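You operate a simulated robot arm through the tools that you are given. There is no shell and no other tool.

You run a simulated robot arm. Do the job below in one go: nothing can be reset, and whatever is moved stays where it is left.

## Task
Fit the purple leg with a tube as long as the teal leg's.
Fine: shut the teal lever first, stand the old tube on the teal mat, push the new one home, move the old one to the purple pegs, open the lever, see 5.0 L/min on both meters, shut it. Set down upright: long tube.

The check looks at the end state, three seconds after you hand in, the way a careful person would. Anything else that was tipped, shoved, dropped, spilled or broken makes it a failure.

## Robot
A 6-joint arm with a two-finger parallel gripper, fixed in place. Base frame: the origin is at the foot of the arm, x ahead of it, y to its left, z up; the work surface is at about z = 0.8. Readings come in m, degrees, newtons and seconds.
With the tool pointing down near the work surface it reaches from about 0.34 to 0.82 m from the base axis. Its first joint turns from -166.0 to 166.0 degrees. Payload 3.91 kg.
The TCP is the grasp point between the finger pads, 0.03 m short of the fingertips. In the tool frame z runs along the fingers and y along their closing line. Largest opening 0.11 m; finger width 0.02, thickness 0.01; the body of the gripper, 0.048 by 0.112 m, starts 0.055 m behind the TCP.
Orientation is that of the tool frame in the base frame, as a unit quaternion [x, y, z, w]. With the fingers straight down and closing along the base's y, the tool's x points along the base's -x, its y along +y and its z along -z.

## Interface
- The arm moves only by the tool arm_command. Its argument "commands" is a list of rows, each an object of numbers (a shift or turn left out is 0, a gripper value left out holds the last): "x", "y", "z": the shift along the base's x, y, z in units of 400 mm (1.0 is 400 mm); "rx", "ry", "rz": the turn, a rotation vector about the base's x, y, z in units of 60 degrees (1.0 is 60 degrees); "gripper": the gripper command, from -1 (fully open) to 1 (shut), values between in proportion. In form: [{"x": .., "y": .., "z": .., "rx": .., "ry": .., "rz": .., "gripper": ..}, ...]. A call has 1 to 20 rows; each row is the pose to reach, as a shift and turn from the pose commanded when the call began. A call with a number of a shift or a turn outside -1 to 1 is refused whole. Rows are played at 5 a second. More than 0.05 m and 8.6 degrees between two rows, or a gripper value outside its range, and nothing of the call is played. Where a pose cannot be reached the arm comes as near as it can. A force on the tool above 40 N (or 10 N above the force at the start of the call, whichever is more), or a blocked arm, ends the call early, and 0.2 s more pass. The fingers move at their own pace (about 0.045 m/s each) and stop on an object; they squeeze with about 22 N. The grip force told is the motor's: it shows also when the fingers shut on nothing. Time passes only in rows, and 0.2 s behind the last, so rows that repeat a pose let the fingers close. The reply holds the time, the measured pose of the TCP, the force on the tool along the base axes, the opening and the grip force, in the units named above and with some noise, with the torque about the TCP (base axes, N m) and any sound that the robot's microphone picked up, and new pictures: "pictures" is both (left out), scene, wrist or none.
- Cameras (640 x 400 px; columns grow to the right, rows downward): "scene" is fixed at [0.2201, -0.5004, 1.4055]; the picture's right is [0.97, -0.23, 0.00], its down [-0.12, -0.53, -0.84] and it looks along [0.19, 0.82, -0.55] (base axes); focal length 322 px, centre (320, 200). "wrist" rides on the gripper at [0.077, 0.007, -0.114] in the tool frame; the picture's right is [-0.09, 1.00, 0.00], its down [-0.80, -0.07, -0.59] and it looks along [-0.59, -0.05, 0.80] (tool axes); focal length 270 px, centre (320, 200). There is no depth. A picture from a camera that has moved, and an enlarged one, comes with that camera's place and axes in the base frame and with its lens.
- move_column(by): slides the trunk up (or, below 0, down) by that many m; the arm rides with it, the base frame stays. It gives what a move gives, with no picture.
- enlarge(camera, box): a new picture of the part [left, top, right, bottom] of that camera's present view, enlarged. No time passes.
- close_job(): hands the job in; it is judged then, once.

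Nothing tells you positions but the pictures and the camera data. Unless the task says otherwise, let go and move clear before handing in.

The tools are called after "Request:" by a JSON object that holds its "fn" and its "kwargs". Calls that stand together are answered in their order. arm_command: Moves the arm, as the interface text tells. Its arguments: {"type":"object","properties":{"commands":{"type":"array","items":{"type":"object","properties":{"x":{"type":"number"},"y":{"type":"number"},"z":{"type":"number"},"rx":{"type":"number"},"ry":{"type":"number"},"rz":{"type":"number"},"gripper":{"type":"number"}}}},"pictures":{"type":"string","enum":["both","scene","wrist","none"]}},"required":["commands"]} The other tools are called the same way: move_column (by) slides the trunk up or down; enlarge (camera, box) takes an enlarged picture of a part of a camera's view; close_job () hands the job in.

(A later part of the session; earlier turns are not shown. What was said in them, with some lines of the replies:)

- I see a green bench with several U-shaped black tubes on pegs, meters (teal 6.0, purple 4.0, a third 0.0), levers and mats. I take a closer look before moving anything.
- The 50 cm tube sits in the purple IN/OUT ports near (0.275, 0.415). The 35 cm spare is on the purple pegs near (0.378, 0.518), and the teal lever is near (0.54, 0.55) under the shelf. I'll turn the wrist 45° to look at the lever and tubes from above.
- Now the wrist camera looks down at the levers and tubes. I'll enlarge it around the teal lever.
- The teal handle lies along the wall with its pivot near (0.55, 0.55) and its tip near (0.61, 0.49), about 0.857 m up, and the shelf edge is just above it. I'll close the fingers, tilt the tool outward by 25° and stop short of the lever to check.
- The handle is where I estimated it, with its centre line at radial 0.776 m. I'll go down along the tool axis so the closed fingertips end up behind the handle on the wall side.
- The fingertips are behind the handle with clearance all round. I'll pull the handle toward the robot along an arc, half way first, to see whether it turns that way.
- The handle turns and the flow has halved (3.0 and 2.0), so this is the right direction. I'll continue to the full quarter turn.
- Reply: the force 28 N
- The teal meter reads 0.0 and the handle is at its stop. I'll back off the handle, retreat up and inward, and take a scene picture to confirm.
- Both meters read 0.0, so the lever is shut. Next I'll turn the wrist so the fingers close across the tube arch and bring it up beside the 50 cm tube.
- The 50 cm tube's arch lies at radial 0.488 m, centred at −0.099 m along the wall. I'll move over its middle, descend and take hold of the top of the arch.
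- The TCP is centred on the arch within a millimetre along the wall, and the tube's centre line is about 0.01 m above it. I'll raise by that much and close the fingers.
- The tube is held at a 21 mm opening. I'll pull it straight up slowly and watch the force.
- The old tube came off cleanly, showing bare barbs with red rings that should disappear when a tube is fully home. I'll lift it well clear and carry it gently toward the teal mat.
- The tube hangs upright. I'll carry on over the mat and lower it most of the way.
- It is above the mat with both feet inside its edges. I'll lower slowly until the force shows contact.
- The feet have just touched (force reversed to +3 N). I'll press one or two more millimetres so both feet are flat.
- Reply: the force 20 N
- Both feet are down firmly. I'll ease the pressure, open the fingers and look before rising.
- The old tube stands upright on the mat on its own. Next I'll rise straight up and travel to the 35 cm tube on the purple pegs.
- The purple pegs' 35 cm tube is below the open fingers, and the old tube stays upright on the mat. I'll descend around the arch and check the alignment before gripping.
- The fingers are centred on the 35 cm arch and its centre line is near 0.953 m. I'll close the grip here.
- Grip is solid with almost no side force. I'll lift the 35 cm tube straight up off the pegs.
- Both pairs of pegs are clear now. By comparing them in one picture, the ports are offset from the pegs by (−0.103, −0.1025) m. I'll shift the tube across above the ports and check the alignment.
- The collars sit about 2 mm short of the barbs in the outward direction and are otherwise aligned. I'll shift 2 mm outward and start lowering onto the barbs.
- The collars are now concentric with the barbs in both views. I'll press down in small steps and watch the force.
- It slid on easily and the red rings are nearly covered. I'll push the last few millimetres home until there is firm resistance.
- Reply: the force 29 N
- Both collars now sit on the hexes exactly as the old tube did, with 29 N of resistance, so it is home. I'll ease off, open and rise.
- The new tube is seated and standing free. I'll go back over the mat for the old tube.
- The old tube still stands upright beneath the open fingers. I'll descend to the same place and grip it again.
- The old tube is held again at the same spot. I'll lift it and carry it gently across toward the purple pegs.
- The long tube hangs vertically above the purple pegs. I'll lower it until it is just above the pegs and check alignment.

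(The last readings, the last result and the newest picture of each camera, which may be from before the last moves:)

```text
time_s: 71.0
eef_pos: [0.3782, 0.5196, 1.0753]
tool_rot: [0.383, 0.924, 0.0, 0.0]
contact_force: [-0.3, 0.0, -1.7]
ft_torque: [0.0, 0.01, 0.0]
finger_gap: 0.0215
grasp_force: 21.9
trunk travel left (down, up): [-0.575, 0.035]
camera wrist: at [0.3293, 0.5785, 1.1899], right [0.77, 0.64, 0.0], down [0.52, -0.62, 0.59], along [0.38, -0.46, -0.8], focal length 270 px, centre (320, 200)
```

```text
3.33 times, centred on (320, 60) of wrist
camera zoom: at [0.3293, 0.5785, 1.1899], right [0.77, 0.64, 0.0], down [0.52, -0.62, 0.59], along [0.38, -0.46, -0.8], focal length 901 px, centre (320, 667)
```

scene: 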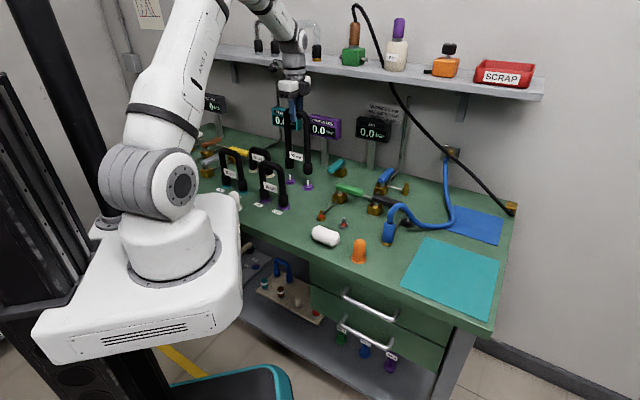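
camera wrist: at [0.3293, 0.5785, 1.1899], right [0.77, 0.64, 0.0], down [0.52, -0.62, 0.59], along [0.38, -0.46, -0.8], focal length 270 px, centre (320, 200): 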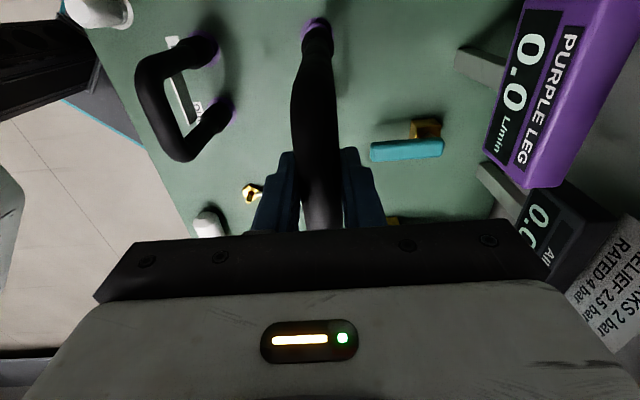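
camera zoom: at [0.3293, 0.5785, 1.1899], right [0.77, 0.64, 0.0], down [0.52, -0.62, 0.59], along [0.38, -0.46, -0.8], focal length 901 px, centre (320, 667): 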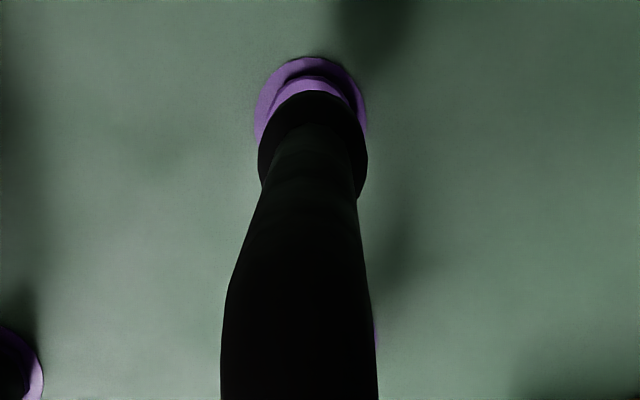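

Collars and pegs line up within about a millimetre in both views. I'll lower in small steps.

Request:
{"fn": "arm_command", "kwargs": {"commands": [{"z": -0.015}, {"z": -0.03}, {"z": -0.04}, {"z": -0.05}, {"z": -0.06}, {"z": -0.07}, {"z": -0.08}, {"z": -0.09}, {"z": -0.1}, {"z": -0.1075}, {"z": -0.1125}, {"z": -0.1125}], "pictures": "scene"}}

Request:
{"fn": "enlarge", "kwargs": {"camera": "scene", "box": [270, 145, 340, 200]}}

```text
time_s: 73.6
eef_pos: [0.3785, 0.5193, 1.0282]
tool_rot: [0.383, 0.924, 0.0, 0.0]
contact_force: [-0.3, -0.7, -2.5]
ft_torque: [0.0, -0.02, 0.0]
finger_gap: 0.0214
grasp_force: 21.9
trunk travel left (down, up): [-0.575, 0.035]
```

scene: 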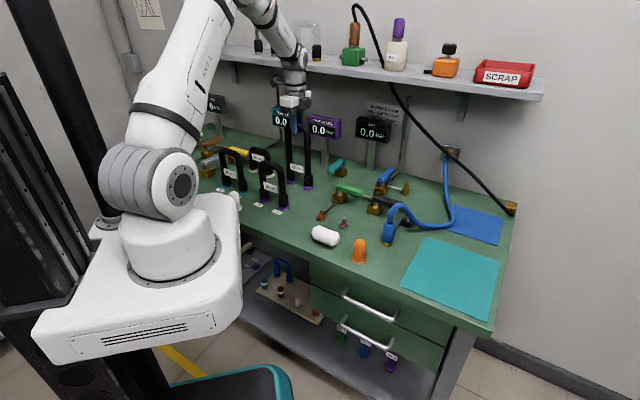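

```text
7.27 times, centred on (305, 172) of scene
camera zoom: at [0.2201, -0.5004, 1.4055], right [0.97, -0.23, 0.0], down [-0.12, -0.53, -0.84], along [0.19, 0.82, -0.55], focal length 2344 px, centre (429, 400)
```

zoom: 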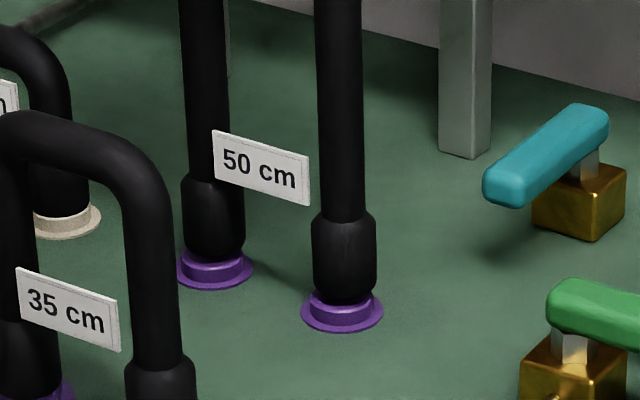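

The pegs are inside the collars with a few millimetres left. I'll lower until it rests on the peg bases.

Request:
{"fn": "arm_command", "kwargs": {"commands": [{"z": -0.0035}, {"z": -0.007}, {"z": -0.0105}, {"z": -0.013}, {"z": -0.013}], "pictures": "none"}}

Request:
{"fn": "enlarge", "kwargs": {"camera": "scene", "box": [270, 145, 340, 200]}}

```text
time_s: 74.8
eef_pos: [0.3802, 0.52, 1.0251]
tool_rot: [0.382, 0.924, 0.0, 0.0]
contact_force: [-0.3, 0.1, -2.1]
ft_torque: [-0.01, 0.0, 0.0]
finger_gap: 0.0213
grasp_force: 21.5
trunk travel left (down, up): [-0.575, 0.035]
```

```text
7.27 times, centred on (305, 172) of scene
camera zoom: at [0.2201, -0.5004, 1.4055], right [0.97, -0.23, 0.0], down [-0.12, -0.53, -0.84], along [0.19, 0.82, -0.55], focal length 2344 px, centre (429, 400)
```

zoom: 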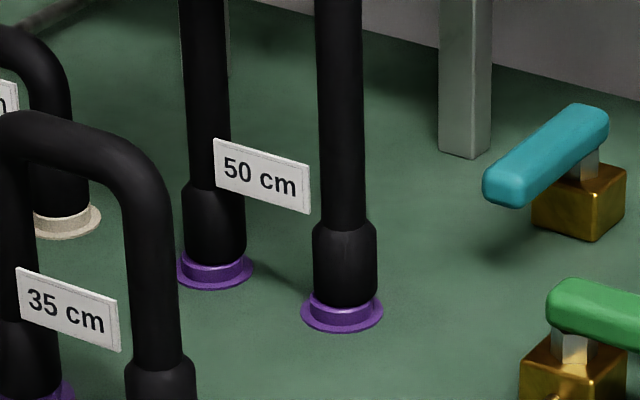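

Request:
{"fn": "arm_command", "kwargs": {"commands": [{"z": -0.0025}, {"z": -0.005}, {"z": -0.0075}, {"z": -0.0075}], "pictures": "none"}}

```text
time_s: 75.8
eef_pos: [0.3791, 0.519, 1.0238]
tool_rot: [0.383, 0.924, 0.002, 0.001]
contact_force: [2.3, -0.7, 13.7]
ft_torque: [-0.08, -0.25, 0.01]
finger_gap: 0.0215
grasp_force: 22.3
trunk travel left (down, up): [-0.575, 0.035]
```

It is resting on the bases at 14 N. One more millimetre seats both feet, then I ease off and let go.

Request:
{"fn": "arm_command", "kwargs": {"commands": [{"z": -0.002}, {"z": -0.002}, {"z": 0.0025}, {"z": 0.0025}], "pictures": "none"}}

Request:
{"fn": "arm_command", "kwargs": {"commands": [{"gripper": 0.4}, {"gripper": 0.2}, {"gripper": 0}, {"gripper": -0.1}, {"gripper": -0.1}]}}

Request:
{"fn": "enlarge", "kwargs": {"camera": "scene", "box": [250, 90, 350, 210]}}

```text
time_s: 76.8
eef_pos: [0.3775, 0.5191, 1.023]
tool_rot: [0.382, 0.924, 0.001, -0.001]
contact_force: [2.0, -0.4, 13.6]
ft_torque: [0.17, 0.11, 0.01]
finger_gap: 0.0214
grasp_force: 22.1
trunk travel left (down, up): [-0.575, 0.035]
```

```text
time_s: 78.0
eef_pos: [0.379, 0.5189, 1.0225]
tool_rot: [0.383, 0.924, -0.001, 0.0]
contact_force: [-0.3, 0.1, -0.1]
ft_torque: [0.02, 0.0, 0.0]
finger_gap: 0.0606
grasp_force: 0.1
trunk travel left (down, up): [-0.575, 0.035]
camera wrist: at [0.3292, 0.5784, 1.1369], right [0.77, 0.64, 0.0], down [0.52, -0.62, 0.59], along [0.38, -0.46, -0.8], focal length 270 px, centre (320, 200)
```

scene: 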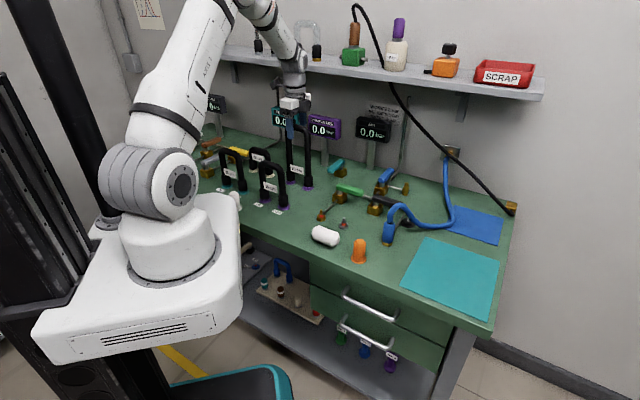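
wrist: 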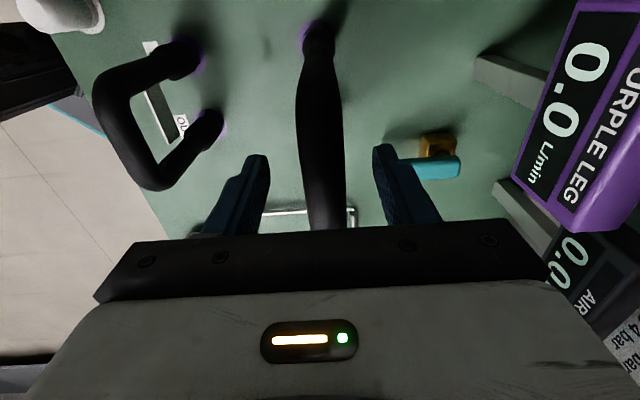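

```text
3.33 times, centred on (300, 150) of scene
camera zoom: at [0.2201, -0.5004, 1.4055], right [0.97, -0.23, 0.0], down [-0.12, -0.53, -0.84], along [0.19, 0.82, -0.55], focal length 1074 px, centre (387, 367)
```

zoom: 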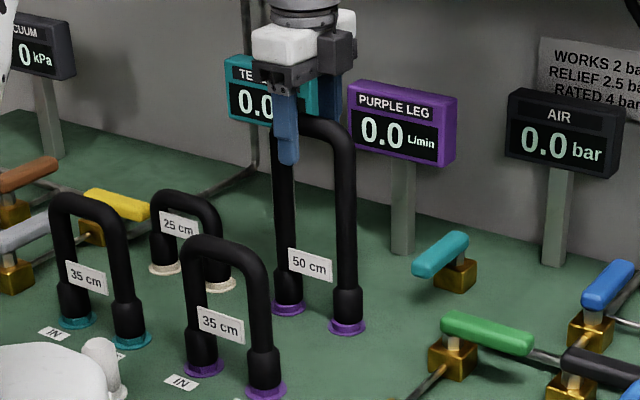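

The long tube stands on the purple pegs and the fingers are clear of it. Now I'll rise, close the fingers and go round with a tilt along the wall, so the body stays clear of the tall tube and the shelf while I open the lever.

Request:
{"fn": "arm_command", "kwargs": {"commands": [{"z": 0.06}, {"z": 0.15}, {"z": 0.26}, {"z": 0.36}, {"z": 0.44}, {"z": 0.44, "x": 0.04, "y": -0.05, "rx": 0.045, "ry": 0.045, "gripper": 1}, {"z": 0.42, "x": 0.085, "y": -0.104, "rx": 0.095, "ry": 0.095, "gripper": 1}, {"z": 0.38, "x": 0.13, "y": -0.158, "rx": 0.145, "ry": 0.145}, {"z": 0.33, "x": 0.175, "y": -0.212, "rx": 0.195, "ry": 0.195}, {"z": 0.26, "x": 0.22, "y": -0.266, "rx": 0.245, "ry": 0.245}, {"z": 0.1928, "x": 0.2538, "y": -0.3098, "rx": 0.2946, "ry": 0.2946}, {"z": 0.1928, "x": 0.2538, "y": -0.3098, "rx": 0.2946, "ry": 0.2946}]}}

Request:
{"fn": "enlarge", "kwargs": {"camera": "scene", "box": [230, 30, 390, 220]}}

```text
time_s: 80.6
eef_pos: [0.4803, 0.3957, 1.0982]
tool_rot: [0.374, 0.902, 0.083, -0.2]
contact_force: [-0.6, 0.5, 0.3]
ft_torque: [-0.02, -0.02, 0.01]
finger_gap: 0.0001
grasp_force: 22.1
trunk travel left (down, up): [-0.575, 0.035]
camera wrist: at [0.4701, 0.4148, 1.2348], right [0.76, 0.65, -0.04], down [0.64, -0.74, 0.2], along [0.1, -0.18, -0.98], focal length 270 px, centre (320, 200)
```

scene: 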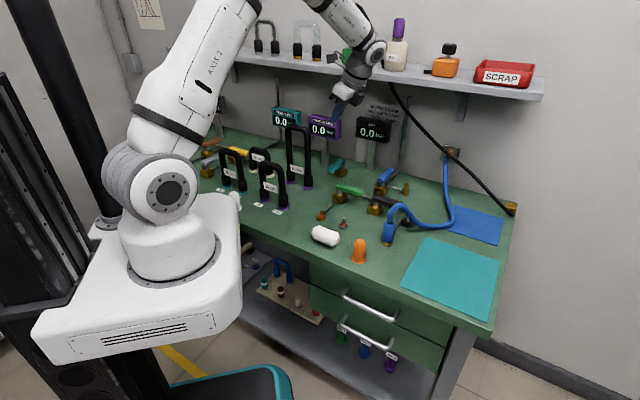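
wrist: 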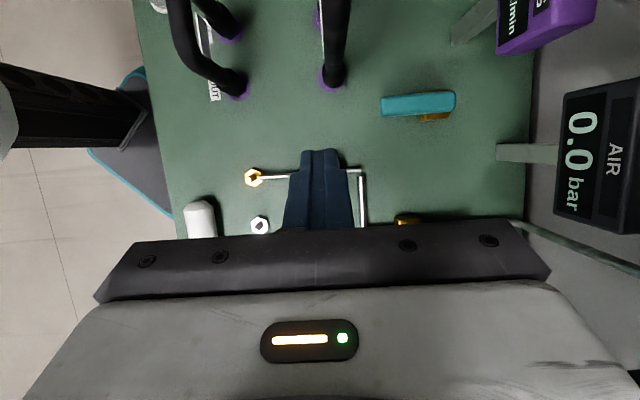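

```text
2.11 times, centred on (310, 125) of scene
camera zoom: at [0.2201, -0.5004, 1.4055], right [0.97, -0.23, 0.0], down [-0.12, -0.53, -0.84], along [0.19, 0.82, -0.55], focal length 678 px, centre (341, 358)
```

zoom: 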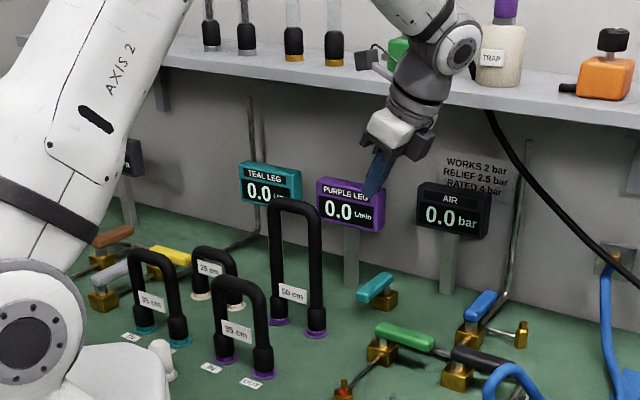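

All tubes remain upright, and the tool comes in at the slant I wanted. I'll add a small outward lean to keep the wrist away from the shelf, then approach the free end of the handle on its left side.

Request:
{"fn": "arm_command", "kwargs": {"commands": [{"x": 0.004, "y": 0.031, "z": -0.075, "rx": 0.0354, "ry": -0.0354}, {"x": 0.009, "y": 0.062, "z": -0.15, "rx": 0.0707, "ry": -0.0707}, {"x": 0.014, "y": 0.093, "z": -0.225, "rx": 0.106, "ry": -0.106}, {"x": 0.018, "y": 0.124, "z": -0.3, "rx": 0.1414, "ry": -0.1414}, {"x": 0.005, "y": 0.158, "z": -0.347, "rx": 0.1414, "ry": -0.1414}, {"x": -0.008, "y": 0.192, "z": -0.394, "rx": 0.1414, "ry": -0.1414}, {"x": -0.021, "y": 0.226, "z": -0.441, "rx": 0.1414, "ry": -0.1414}, {"x": -0.021, "y": 0.226, "z": -0.441, "rx": 0.1414, "ry": -0.1414}]}}

Request:
{"fn": "enlarge", "kwargs": {"camera": "scene", "box": [270, 70, 390, 200]}}

```text
time_s: 82.4
eef_pos: [0.4717, 0.488, 0.9231]
tool_rot: [0.351, 0.906, 0.177, -0.159]
contact_force: [0.0, -0.3, -0.3]
ft_torque: [-0.03, -0.04, 0.01]
finger_gap: 0.0
grasp_force: 21.7
trunk travel left (down, up): [-0.575, 0.035]
camera wrist: at [0.4419, 0.4862, 1.0587], right [0.75, 0.64, 0.17], down [0.61, -0.77, 0.18], along [0.25, -0.03, -0.97], focal length 270 px, centre (320, 200)
```

scene: 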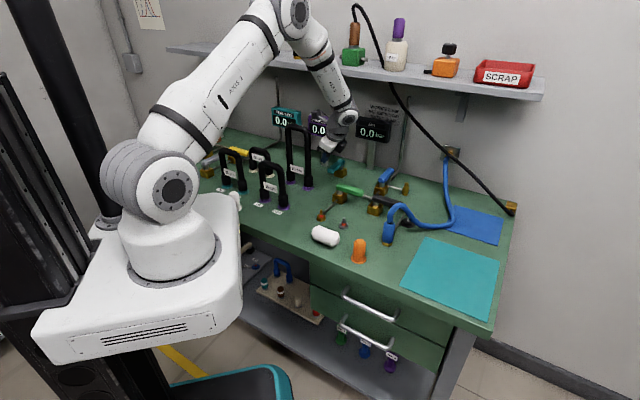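
wrist: 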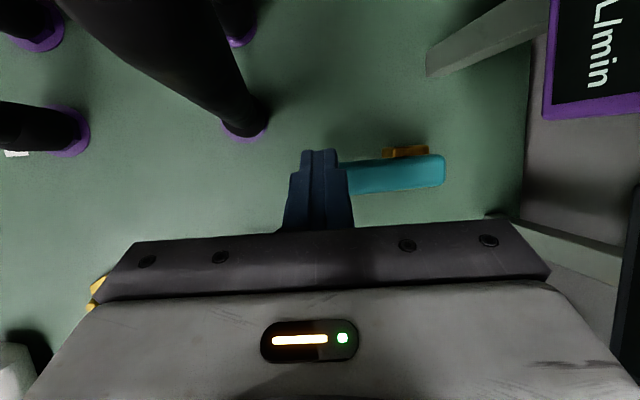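

```text
3.08 times, centred on (330, 135) of scene
camera zoom: at [0.2201, -0.5004, 1.4055], right [0.97, -0.23, 0.0], down [-0.12, -0.53, -0.84], along [0.19, 0.82, -0.55], focal length 992 px, centre (289, 400)
```

zoom: 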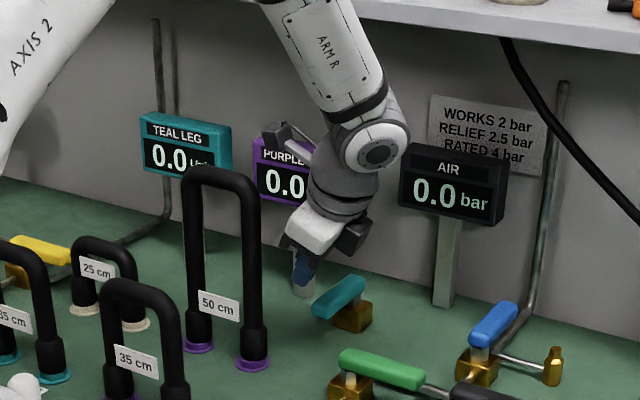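

The tips are just to the left of the handle's free end with clear space around. I'll descend along the tool axis and slide outward beside the handle.

Request:
{"fn": "arm_command", "kwargs": {"commands": [{"x": -0.009, "y": 0.024, "z": -0.049}, {"x": -0.018, "y": 0.048, "z": -0.098}, {"x": -0.0276, "y": 0.0714, "z": -0.146}, {"x": -0.0066, "y": 0.0924, "z": -0.146}, {"x": 0.0148, "y": 0.1138, "z": -0.146}, {"x": 0.0148, "y": 0.1138, "z": -0.146}]}}

Request:
{"fn": "enlarge", "kwargs": {"camera": "scene", "box": [270, 70, 390, 200]}}

```text
time_s: 83.8
eef_pos: [0.4773, 0.5321, 0.866]
tool_rot: [0.351, 0.906, 0.177, -0.16]
contact_force: [0.5, -0.7, 0.0]
ft_torque: [-0.03, 0.02, 0.0]
finger_gap: 0.0
grasp_force: 22.5
trunk travel left (down, up): [-0.575, 0.035]
camera wrist: at [0.4472, 0.5313, 1.0004], right [0.75, 0.64, 0.17], down [0.61, -0.77, 0.18], along [0.25, -0.03, -0.97], focal length 270 px, centre (320, 200)
```

scene: 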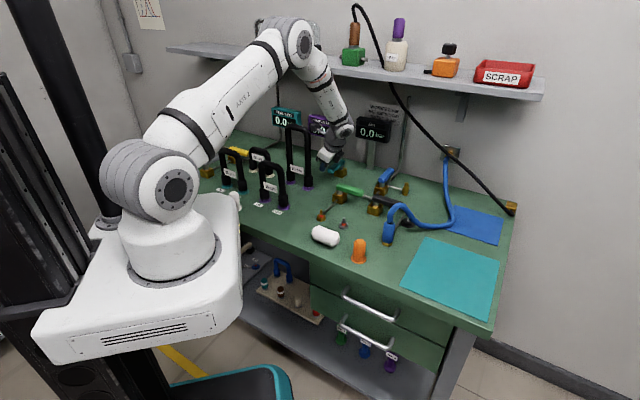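
wrist: 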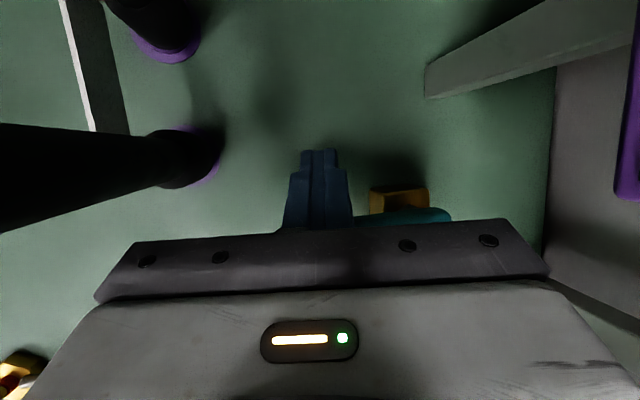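

```text
3.08 times, centred on (330, 135) of scene
camera zoom: at [0.2201, -0.5004, 1.4055], right [0.97, -0.23, 0.0], down [-0.12, -0.53, -0.84], along [0.19, 0.82, -0.55], focal length 992 px, centre (289, 400)
```

zoom: 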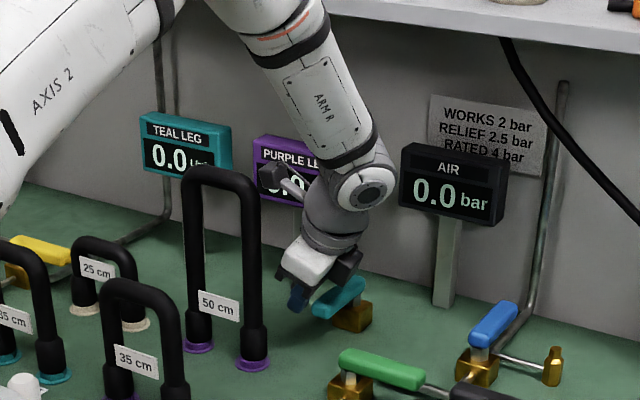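

The fingers are beside the handle with the wrist well below the shelf. I'll sweep the handle back along the arc to open it.

Request:
{"fn": "arm_command", "kwargs": {"commands": [{"x": 0.0122, "y": -0.0125}, {"x": 0.0244, "y": -0.0251}, {"x": 0.036, "y": -0.0425}, {"x": 0.047, "y": -0.0598}, {"x": 0.0625, "y": -0.0737}, {"x": 0.078, "y": -0.0875}, {"x": 0.0965, "y": -0.0945}, {"x": 0.1153, "y": -0.1011}, {"x": 0.1345, "y": -0.1045}, {"x": 0.1538, "y": -0.1075}, {"x": 0.173, "y": -0.106}, {"x": 0.1922, "y": -0.1038}, {"x": 0.211, "y": -0.098}, {"x": 0.2295, "y": -0.0923}, {"x": 0.2295, "y": -0.0923}]}}

Request:
{"fn": "enlarge", "kwargs": {"camera": "scene", "box": [250, 70, 400, 200]}}

```text
time_s: 87.0
eef_pos: [0.5702, 0.4955, 0.8634]
tool_rot: [0.351, 0.906, 0.176, -0.16]
contact_force: [-2.8, -1.0, -0.3]
ft_torque: [-0.02, 0.02, 0.0]
finger_gap: 0.0
grasp_force: 22.2
trunk travel left (down, up): [-0.575, 0.035]
camera wrist: at [0.5391, 0.494, 0.9988], right [0.75, 0.64, 0.17], down [0.61, -0.77, 0.18], along [0.25, -0.03, -0.97], focal length 270 px, centre (320, 200)
```

scene: 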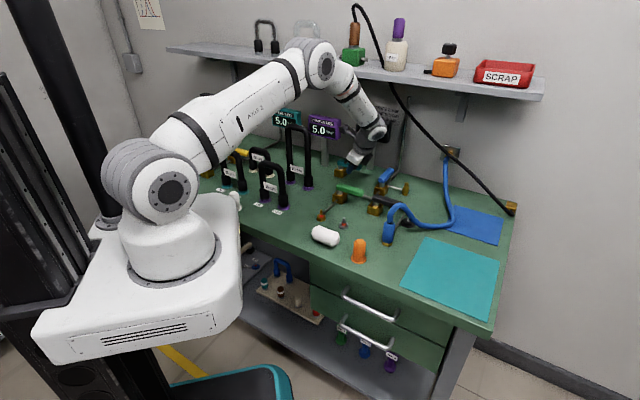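
wrist: 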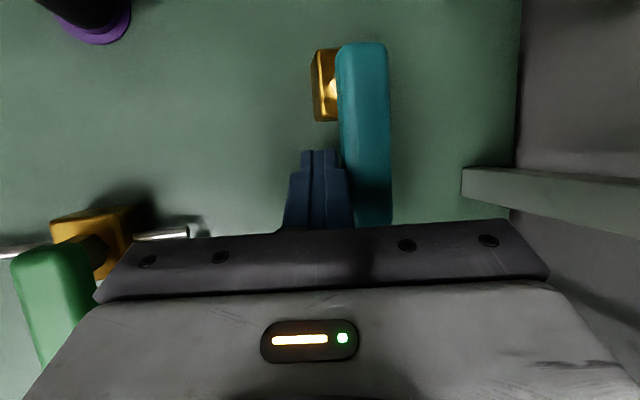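

```text
3.08 times, centred on (325, 135) of scene
camera zoom: at [0.2201, -0.5004, 1.4055], right [0.97, -0.23, 0.0], down [-0.12, -0.53, -0.84], along [0.19, 0.82, -0.55], focal length 992 px, centre (305, 400)
```

zoom: 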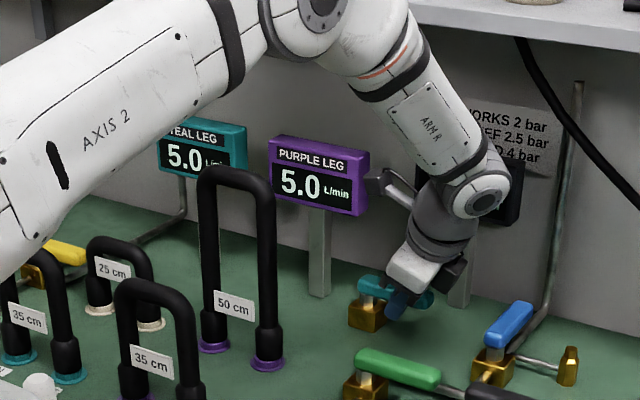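

Both meters read 5.0 L/min with the lever open. I'll back off the handle and retreat so I can reorient for shutting it again.

Request:
{"fn": "arm_command", "kwargs": {"commands": [{"x": -0.026, "y": -0.026}, {"x": -0.053, "y": -0.053}, {"x": -0.036, "y": -0.096, "z": 0.09}, {"x": -0.02, "y": -0.14, "z": 0.18}, {"x": -0.003, "y": -0.183, "z": 0.265}, {"x": -0.06, "y": -0.208, "z": 0.345, "rx": -0.035, "ry": 0.035}, {"x": -0.12, "y": -0.233, "z": 0.425, "rx": -0.07, "ry": 0.07}, {"x": -0.19, "y": -0.258, "z": 0.505, "rx": -0.105, "ry": 0.105}, {"x": -0.258, "y": -0.283, "z": 0.587, "rx": -0.1414, "ry": 0.1414}], "pictures": "scene"}}

Request:
{"fn": "enlarge", "kwargs": {"camera": "scene", "box": [190, 80, 400, 220]}}

Request:
{"fn": "enlarge", "kwargs": {"camera": "scene", "box": [215, 130, 325, 220]}}

```text
time_s: 89.0
eef_pos: [0.4657, 0.3806, 1.1021]
tool_rot: [0.374, 0.902, 0.083, -0.2]
contact_force: [-0.3, 0.4, -1.0]
ft_torque: [-0.01, -0.05, -0.02]
finger_gap: 0.0
grasp_force: 21.9
trunk travel left (down, up): [-0.575, 0.035]
```

scene: 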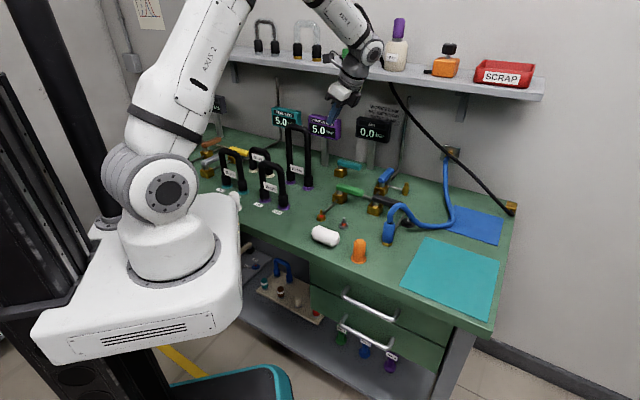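

```text
2.86 times, centred on (295, 150) of scene
camera zoom: at [0.2201, -0.5004, 1.4055], right [0.97, -0.23, 0.0], down [-0.12, -0.53, -0.84], along [0.19, 0.82, -0.55], focal length 921 px, centre (391, 343)
```

zoom: 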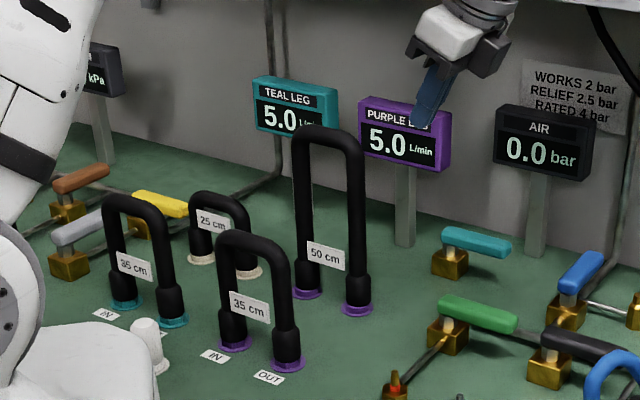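

```text
4.44 times, centred on (270, 175) of scene
camera zoom: at [0.2201, -0.5004, 1.4055], right [0.97, -0.23, 0.0], down [-0.12, -0.53, -0.84], along [0.19, 0.82, -0.55], focal length 1432 px, centre (542, 311)
```

zoom: 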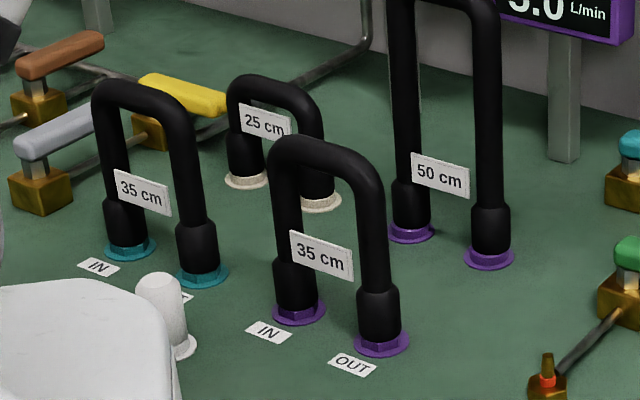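

Both meters hold at 5.0 L/min and the ports show no leak. I'll straighten the tool and turn it back to the orientation used for shutting.

Request:
{"fn": "arm_command", "kwargs": {"commands": [{"z": 0.02, "rx": -0.049, "ry": -0.049}, {"z": 0.04, "rx": -0.098, "ry": -0.098}, {"z": 0.06, "rx": -0.147, "ry": -0.147}, {"z": 0.085, "rx": -0.196, "ry": -0.196}, {"z": 0.105, "rx": -0.245, "ry": -0.245}, {"z": 0.125, "rx": -0.2946, "ry": -0.2946}], "pictures": "none"}}

Request:
{"fn": "arm_command", "kwargs": {"commands": [{"rz": 0.11}, {"rz": 0.22}, {"rz": 0.33}, {"rz": 0.44}, {"rz": 0.55}, {"rz": 0.66}, {"rz": 0.75}], "pictures": "none"}}

Request:
{"fn": "arm_command", "kwargs": {"commands": [{"rz": 0.11}, {"rz": 0.22}, {"rz": 0.33}, {"rz": 0.44}, {"rz": 0.55}, {"rz": 0.66}, {"rz": 0.75}, {"rz": 0.75}]}}

```text
time_s: 90.4
eef_pos: [0.4657, 0.3815, 1.1493]
tool_rot: [0.383, 0.924, 0.0, 0.001]
contact_force: [0.9, -0.4, 0.7]
ft_torque: [0.01, 0.01, -0.03]
finger_gap: 0.0
grasp_force: 22.4
trunk travel left (down, up): [-0.575, 0.035]
```

```text
time_s: 92.0
eef_pos: [0.4661, 0.3821, 1.1491]
tool_rot: [-0.001, 1.0, 0.0, -0.001]
contact_force: [0.2, -1.1, 0.4]
ft_torque: [0.02, -0.01, 0.03]
finger_gap: 0.0
grasp_force: 21.8
trunk travel left (down, up): [-0.575, 0.035]
```

```text
time_s: 93.8
eef_pos: [0.4674, 0.3812, 1.1479]
tool_rot: [-0.383, 0.924, 0.0, -0.001]
contact_force: [0.5, -0.1, -0.5]
ft_torque: [0.02, 0.03, 0.01]
finger_gap: 0.0001
grasp_force: 21.8
trunk travel left (down, up): [-0.575, 0.035]
camera wrist: at [0.4078, 0.3312, 1.2639], right [-0.64, 0.77, 0.0], down [0.62, 0.52, 0.59], along [0.46, 0.38, -0.8], focal length 270 px, centre (320, 200)
```

scene: 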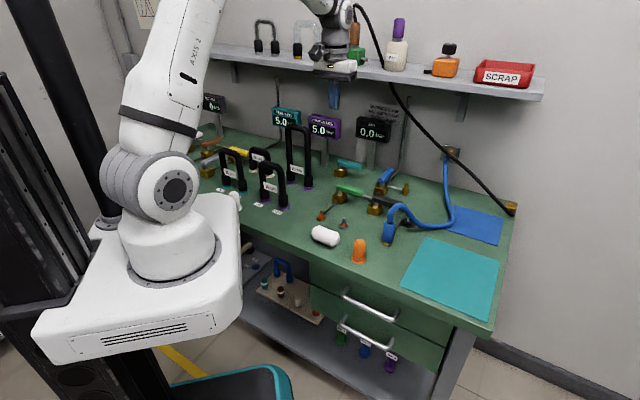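
wrist: 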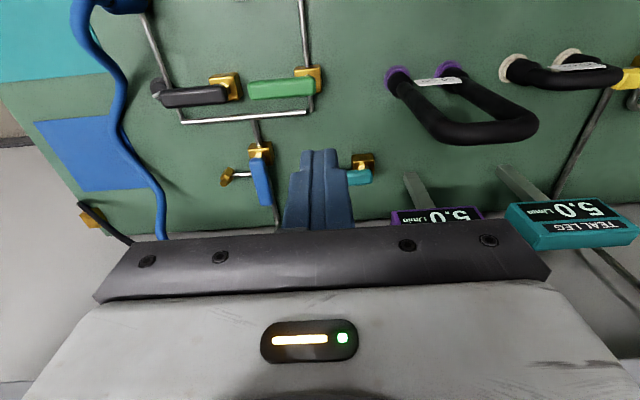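

The fingers are closed and back in the shutting orientation, and both meters still read 5.0. I'll take the same approach as before to get behind the handle on the wall side.

Request:
{"fn": "arm_command", "kwargs": {"commands": [{"x": 0.018, "y": 0.018, "z": -0.035, "rx": 0.059, "ry": -0.059}, {"x": 0.036, "y": 0.036, "z": -0.07, "rx": 0.118, "ry": -0.118}, {"x": 0.054, "y": 0.054, "z": -0.105, "rx": 0.177, "ry": -0.177}, {"x": 0.071, "y": 0.071, "z": -0.14, "rx": 0.236, "ry": -0.236}, {"x": 0.088, "y": 0.088, "z": -0.175, "rx": 0.2946, "ry": -0.2946}, {"x": 0.133, "y": 0.133, "z": -0.225, "rx": 0.2946, "ry": -0.2946}, {"x": 0.178, "y": 0.178, "z": -0.275, "rx": 0.2946, "ry": -0.2946}, {"x": 0.223, "y": 0.223, "z": -0.325, "rx": 0.2946, "ry": -0.2946}, {"x": 0.268, "y": 0.268, "z": -0.372, "rx": 0.2946, "ry": -0.2946}, {"x": 0.268, "y": 0.268, "z": -0.372, "rx": 0.2946, "ry": -0.2946}]}}

```text
time_s: 96.0
eef_pos: [0.5752, 0.4892, 1.0012]
tool_rot: [-0.374, 0.902, 0.083, 0.2]
contact_force: [-0.5, -1.2, -0.4]
ft_torque: [0.0, 0.03, 0.02]
finger_gap: 0.0
grasp_force: 21.7
trunk travel left (down, up): [-0.575, 0.035]
camera wrist: at [0.4853, 0.41, 1.0722], right [-0.65, 0.76, 0.04], down [0.39, 0.29, 0.88], along [0.66, 0.58, -0.48], focal length 270 px, centre (320, 200)
```

scene: 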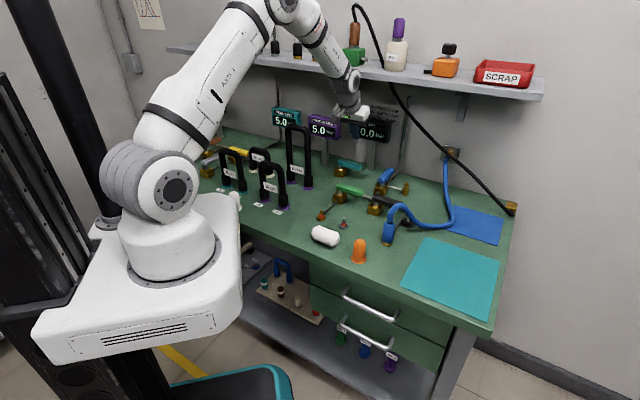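
wrist: 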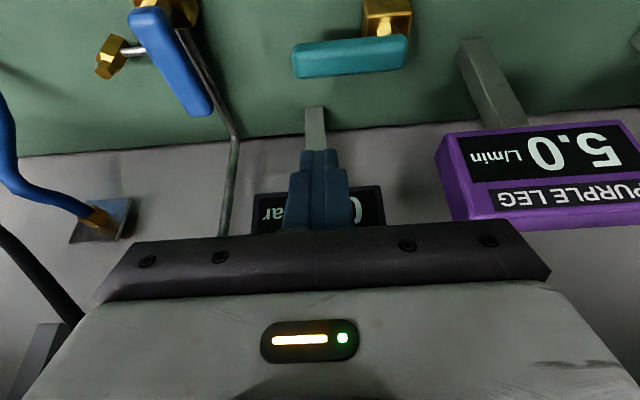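

The view matches my first approach exactly. I'll go down behind the handle and sweep half way toward the robot.

Request:
{"fn": "arm_command", "kwargs": {"commands": [{"x": 0.026, "y": 0.026, "z": -0.068}, {"x": 0.052, "y": 0.052, "z": -0.136}, {"x": 0.076, "y": 0.076, "z": -0.204}, {"x": 0.096, "y": 0.096, "z": -0.272}, {"x": 0.112, "y": 0.112, "z": -0.34}, {"x": 0.112, "y": 0.112, "z": -0.34}], "pictures": "none"}}

Request:
{"fn": "arm_command", "kwargs": {"commands": [{"x": -0.02, "y": -0.015}, {"x": -0.0407, "y": -0.0301}, {"x": -0.053, "y": -0.045}, {"x": -0.0659, "y": -0.0603}, {"x": -0.081, "y": -0.072}, {"x": -0.0969, "y": -0.0827}]}}

```text
time_s: 97.4
eef_pos: [0.6178, 0.5354, 0.8662]
tool_rot: [-0.373, 0.902, 0.083, 0.2]
contact_force: [0.2, 0.2, -0.2]
ft_torque: [-0.01, -0.01, 0.0]
finger_gap: 0.0002
grasp_force: 22.3
trunk travel left (down, up): [-0.575, 0.035]
```

```text
time_s: 98.8
eef_pos: [0.5803, 0.5011, 0.8654]
tool_rot: [-0.374, 0.902, 0.082, 0.199]
contact_force: [0.0, -0.8, 0.4]
ft_torque: [-0.01, 0.04, 0.0]
finger_gap: 0.0
grasp_force: 21.7
trunk travel left (down, up): [-0.575, 0.035]
camera wrist: at [0.4919, 0.4212, 0.9359], right [-0.65, 0.76, 0.04], down [0.39, 0.29, 0.88], along [0.66, 0.58, -0.48], focal length 270 px, centre (320, 200)
```

scene: 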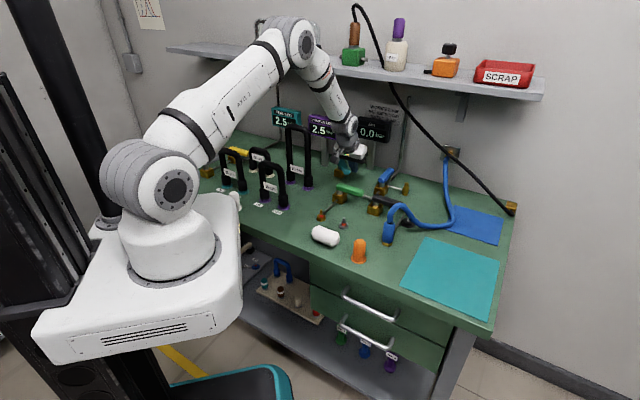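
wrist: 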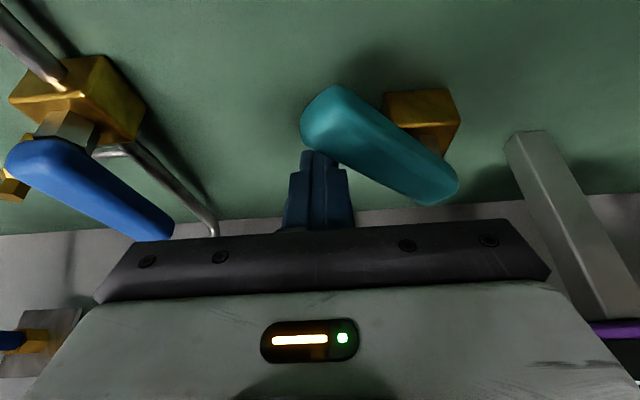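

Flow is halved at 2.5 and 2.5. I'll finish the quarter turn, easing the tilt back so the hand stays clear of the tall tube.

Request:
{"fn": "arm_command", "kwargs": {"commands": [{"x": -0.0172, "y": -0.007, "rx": -0.015, "ry": 0.015}, {"x": -0.0344, "y": -0.0133, "rx": -0.03, "ry": 0.03}, {"x": -0.052, "y": -0.016, "rx": -0.045, "ry": 0.045}, {"x": -0.0698, "y": -0.0175, "rx": -0.06, "ry": 0.06}, {"x": -0.087, "y": -0.016, "rx": -0.075, "ry": 0.075}, {"x": -0.1041, "y": -0.0129, "rx": -0.09, "ry": 0.09}, {"x": -0.12, "y": -0.0065, "rx": -0.105, "ry": 0.105}, {"x": -0.1347, "y": -0.0004, "rx": -0.118, "ry": 0.118}, {"x": -0.1347, "y": -0.0004, "rx": -0.118, "ry": 0.118}]}}

Request:
{"fn": "enlarge", "kwargs": {"camera": "scene", "box": [250, 70, 400, 200]}}

```text
time_s: 100.8
eef_pos: [0.5288, 0.4979, 0.8644]
tool_rot: [-0.379, 0.916, 0.051, 0.121]
contact_force: [17.1, -8.0, 1.5]
ft_torque: [0.02, 0.03, -0.24]
finger_gap: 0.0
grasp_force: 21.8
trunk travel left (down, up): [-0.575, 0.035]
camera wrist: at [0.4504, 0.4292, 0.9555], right [-0.64, 0.77, 0.02], down [0.49, 0.39, 0.78], along [0.59, 0.51, -0.62], focal length 270 px, centre (320, 200)
```

scene: 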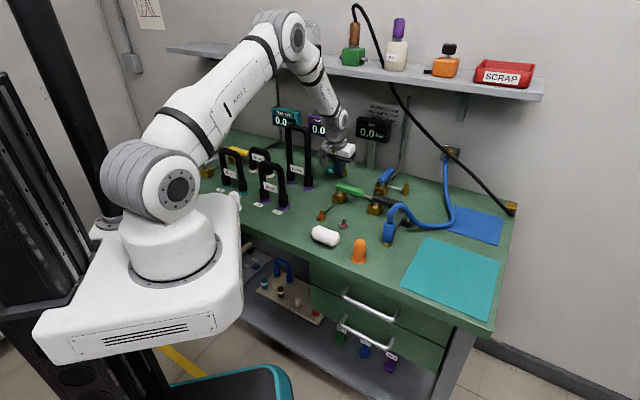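
wrist: 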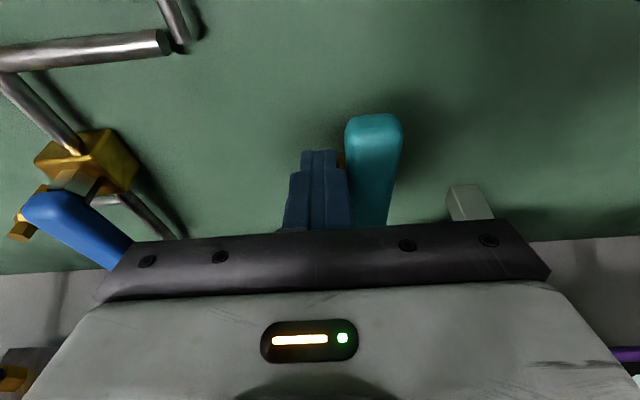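

```text
3.08 times, centred on (325, 135) of scene
camera zoom: at [0.2201, -0.5004, 1.4055], right [0.97, -0.23, 0.0], down [-0.12, -0.53, -0.84], along [0.19, 0.82, -0.55], focal length 992 px, centre (305, 400)
```

zoom: 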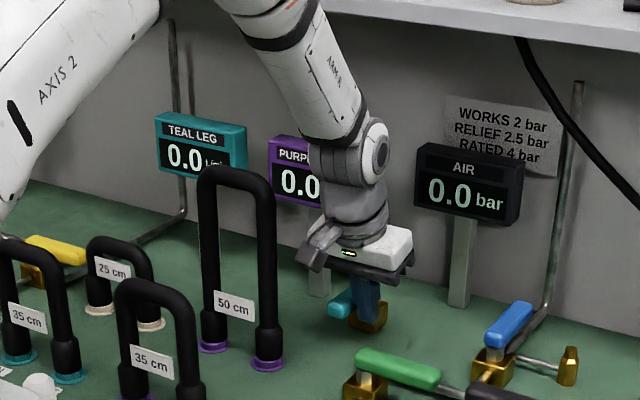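

Both meters read 0.0 and the lever is at its stop. I'll step off the handle, withdraw and inspect everything.

Request:
{"fn": "arm_command", "kwargs": {"commands": [{"x": 0.03, "y": -0.03}, {"x": 0.06, "y": -0.06}, {"x": 0.04, "y": -0.08, "z": 0.1}, {"x": 0.018, "y": -0.102, "z": 0.2}, {"x": -0.005, "y": -0.125, "z": 0.3}, {"x": -0.05, "y": -0.17, "z": 0.38, "rx": -0.044, "ry": 0.044}, {"x": -0.1, "y": -0.22, "z": 0.46, "rx": -0.088, "ry": 0.088}, {"x": -0.15, "y": -0.27, "z": 0.54, "rx": -0.132, "ry": 0.132}, {"x": -0.2, "y": -0.32, "z": 0.62, "rx": -0.1768, "ry": 0.1768}, {"x": -0.2, "y": -0.32, "z": 0.62, "rx": -0.1768, "ry": 0.1768}]}}

Request:
{"fn": "enlarge", "kwargs": {"camera": "scene", "box": [190, 80, 400, 220]}}

Request:
{"fn": "enlarge", "kwargs": {"camera": "scene", "box": [250, 160, 330, 220]}}

Request:
{"fn": "enlarge", "kwargs": {"camera": "scene", "box": [300, 140, 530, 330]}}

```text
time_s: 103.0
eef_pos: [0.4436, 0.3735, 1.1111]
tool_rot: [-0.382, 0.924, -0.002, -0.001]
contact_force: [-0.7, 0.0, 0.2]
ft_torque: [-0.03, 0.02, 0.0]
finger_gap: 0.0003
grasp_force: 22.0
trunk travel left (down, up): [-0.575, 0.035]
camera wrist: at [0.3851, 0.3231, 1.2253], right [-0.64, 0.77, 0.0], down [0.62, 0.52, 0.59], along [0.45, 0.38, -0.81], focal length 270 px, centre (320, 200)
```

scene: 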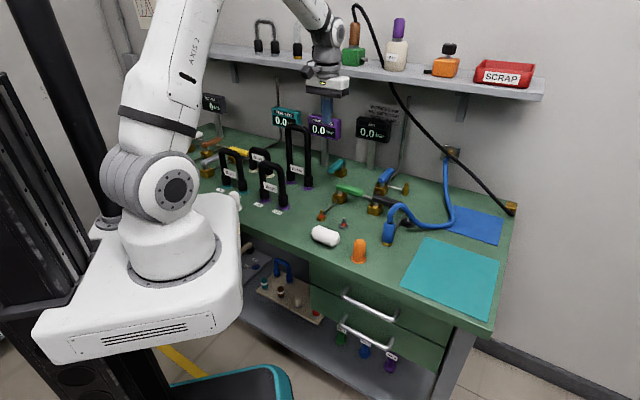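
wrist: 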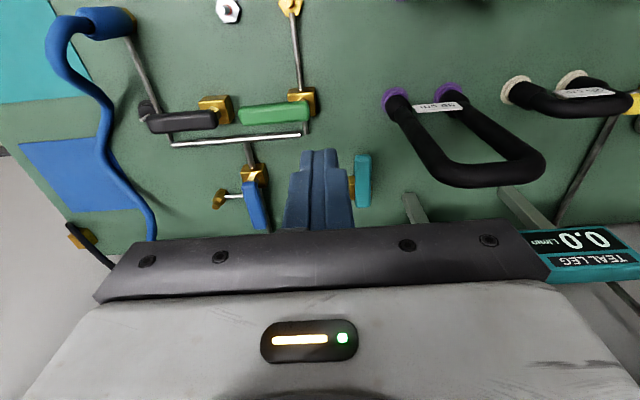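

```text
2.86 times, centred on (295, 150) of scene
camera zoom: at [0.2201, -0.5004, 1.4055], right [0.97, -0.23, 0.0], down [-0.12, -0.53, -0.84], along [0.19, 0.82, -0.55], focal length 921 px, centre (391, 343)
```

zoom: 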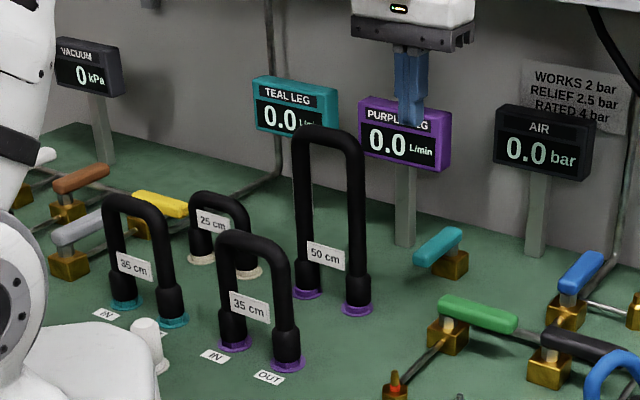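

```text
6.67 times, centred on (290, 190) of scene
camera zoom: at [0.2201, -0.5004, 1.4055], right [0.97, -0.23, 0.0], down [-0.12, -0.53, -0.84], along [0.19, 0.82, -0.55], focal length 2148 px, centre (520, 267)
```

zoom: 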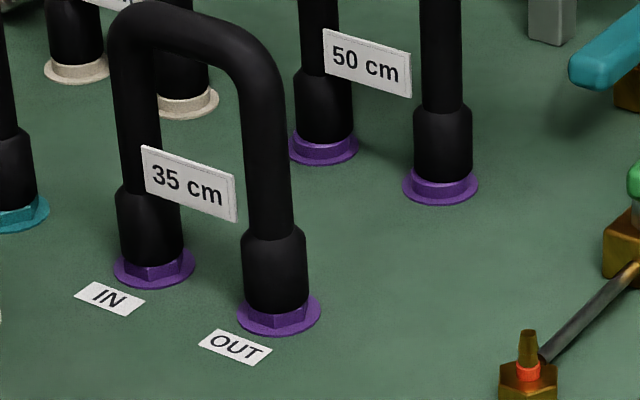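

```text
2.11 times, centred on (415, 235) of scene
camera zoom: at [0.2201, -0.5004, 1.4055], right [0.97, -0.23, 0.0], down [-0.12, -0.53, -0.84], along [0.19, 0.82, -0.55], focal length 678 px, centre (120, 126)
```

zoom: 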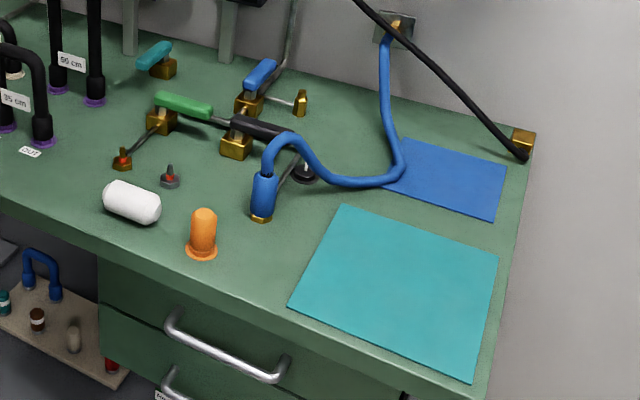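

The 35 cm tube is home in the purple ports, and the long tube stands upright on the purple pegs. The lever is shut, both meters read 0.0 after showing 5.0, nothing else has moved and the arm is clear, so I hand in.

Request:
{"fn": "close_job", "kwargs": {}}

```text
The job is handed in.
```

The purple leg now has a 35 cm tube, the same length as the teal leg's. I handed the job in with the arm clear of everything.

- **Flow check:** with the lever open, both meters read 5.0 L/min and I saw no leak at the ports. I then shut the lever and both read 0.0.
- **New tube:** it is pushed fully home in the purple IN and OUT ports, seated at the same height as the old one was.
- **Old tube:** the 50 cm tube stood on the teal mat during the swap. It now stands upright on the purple pegs.
- **Everything else:** in the last pictures nothing else on the bench had been moved or tipped.
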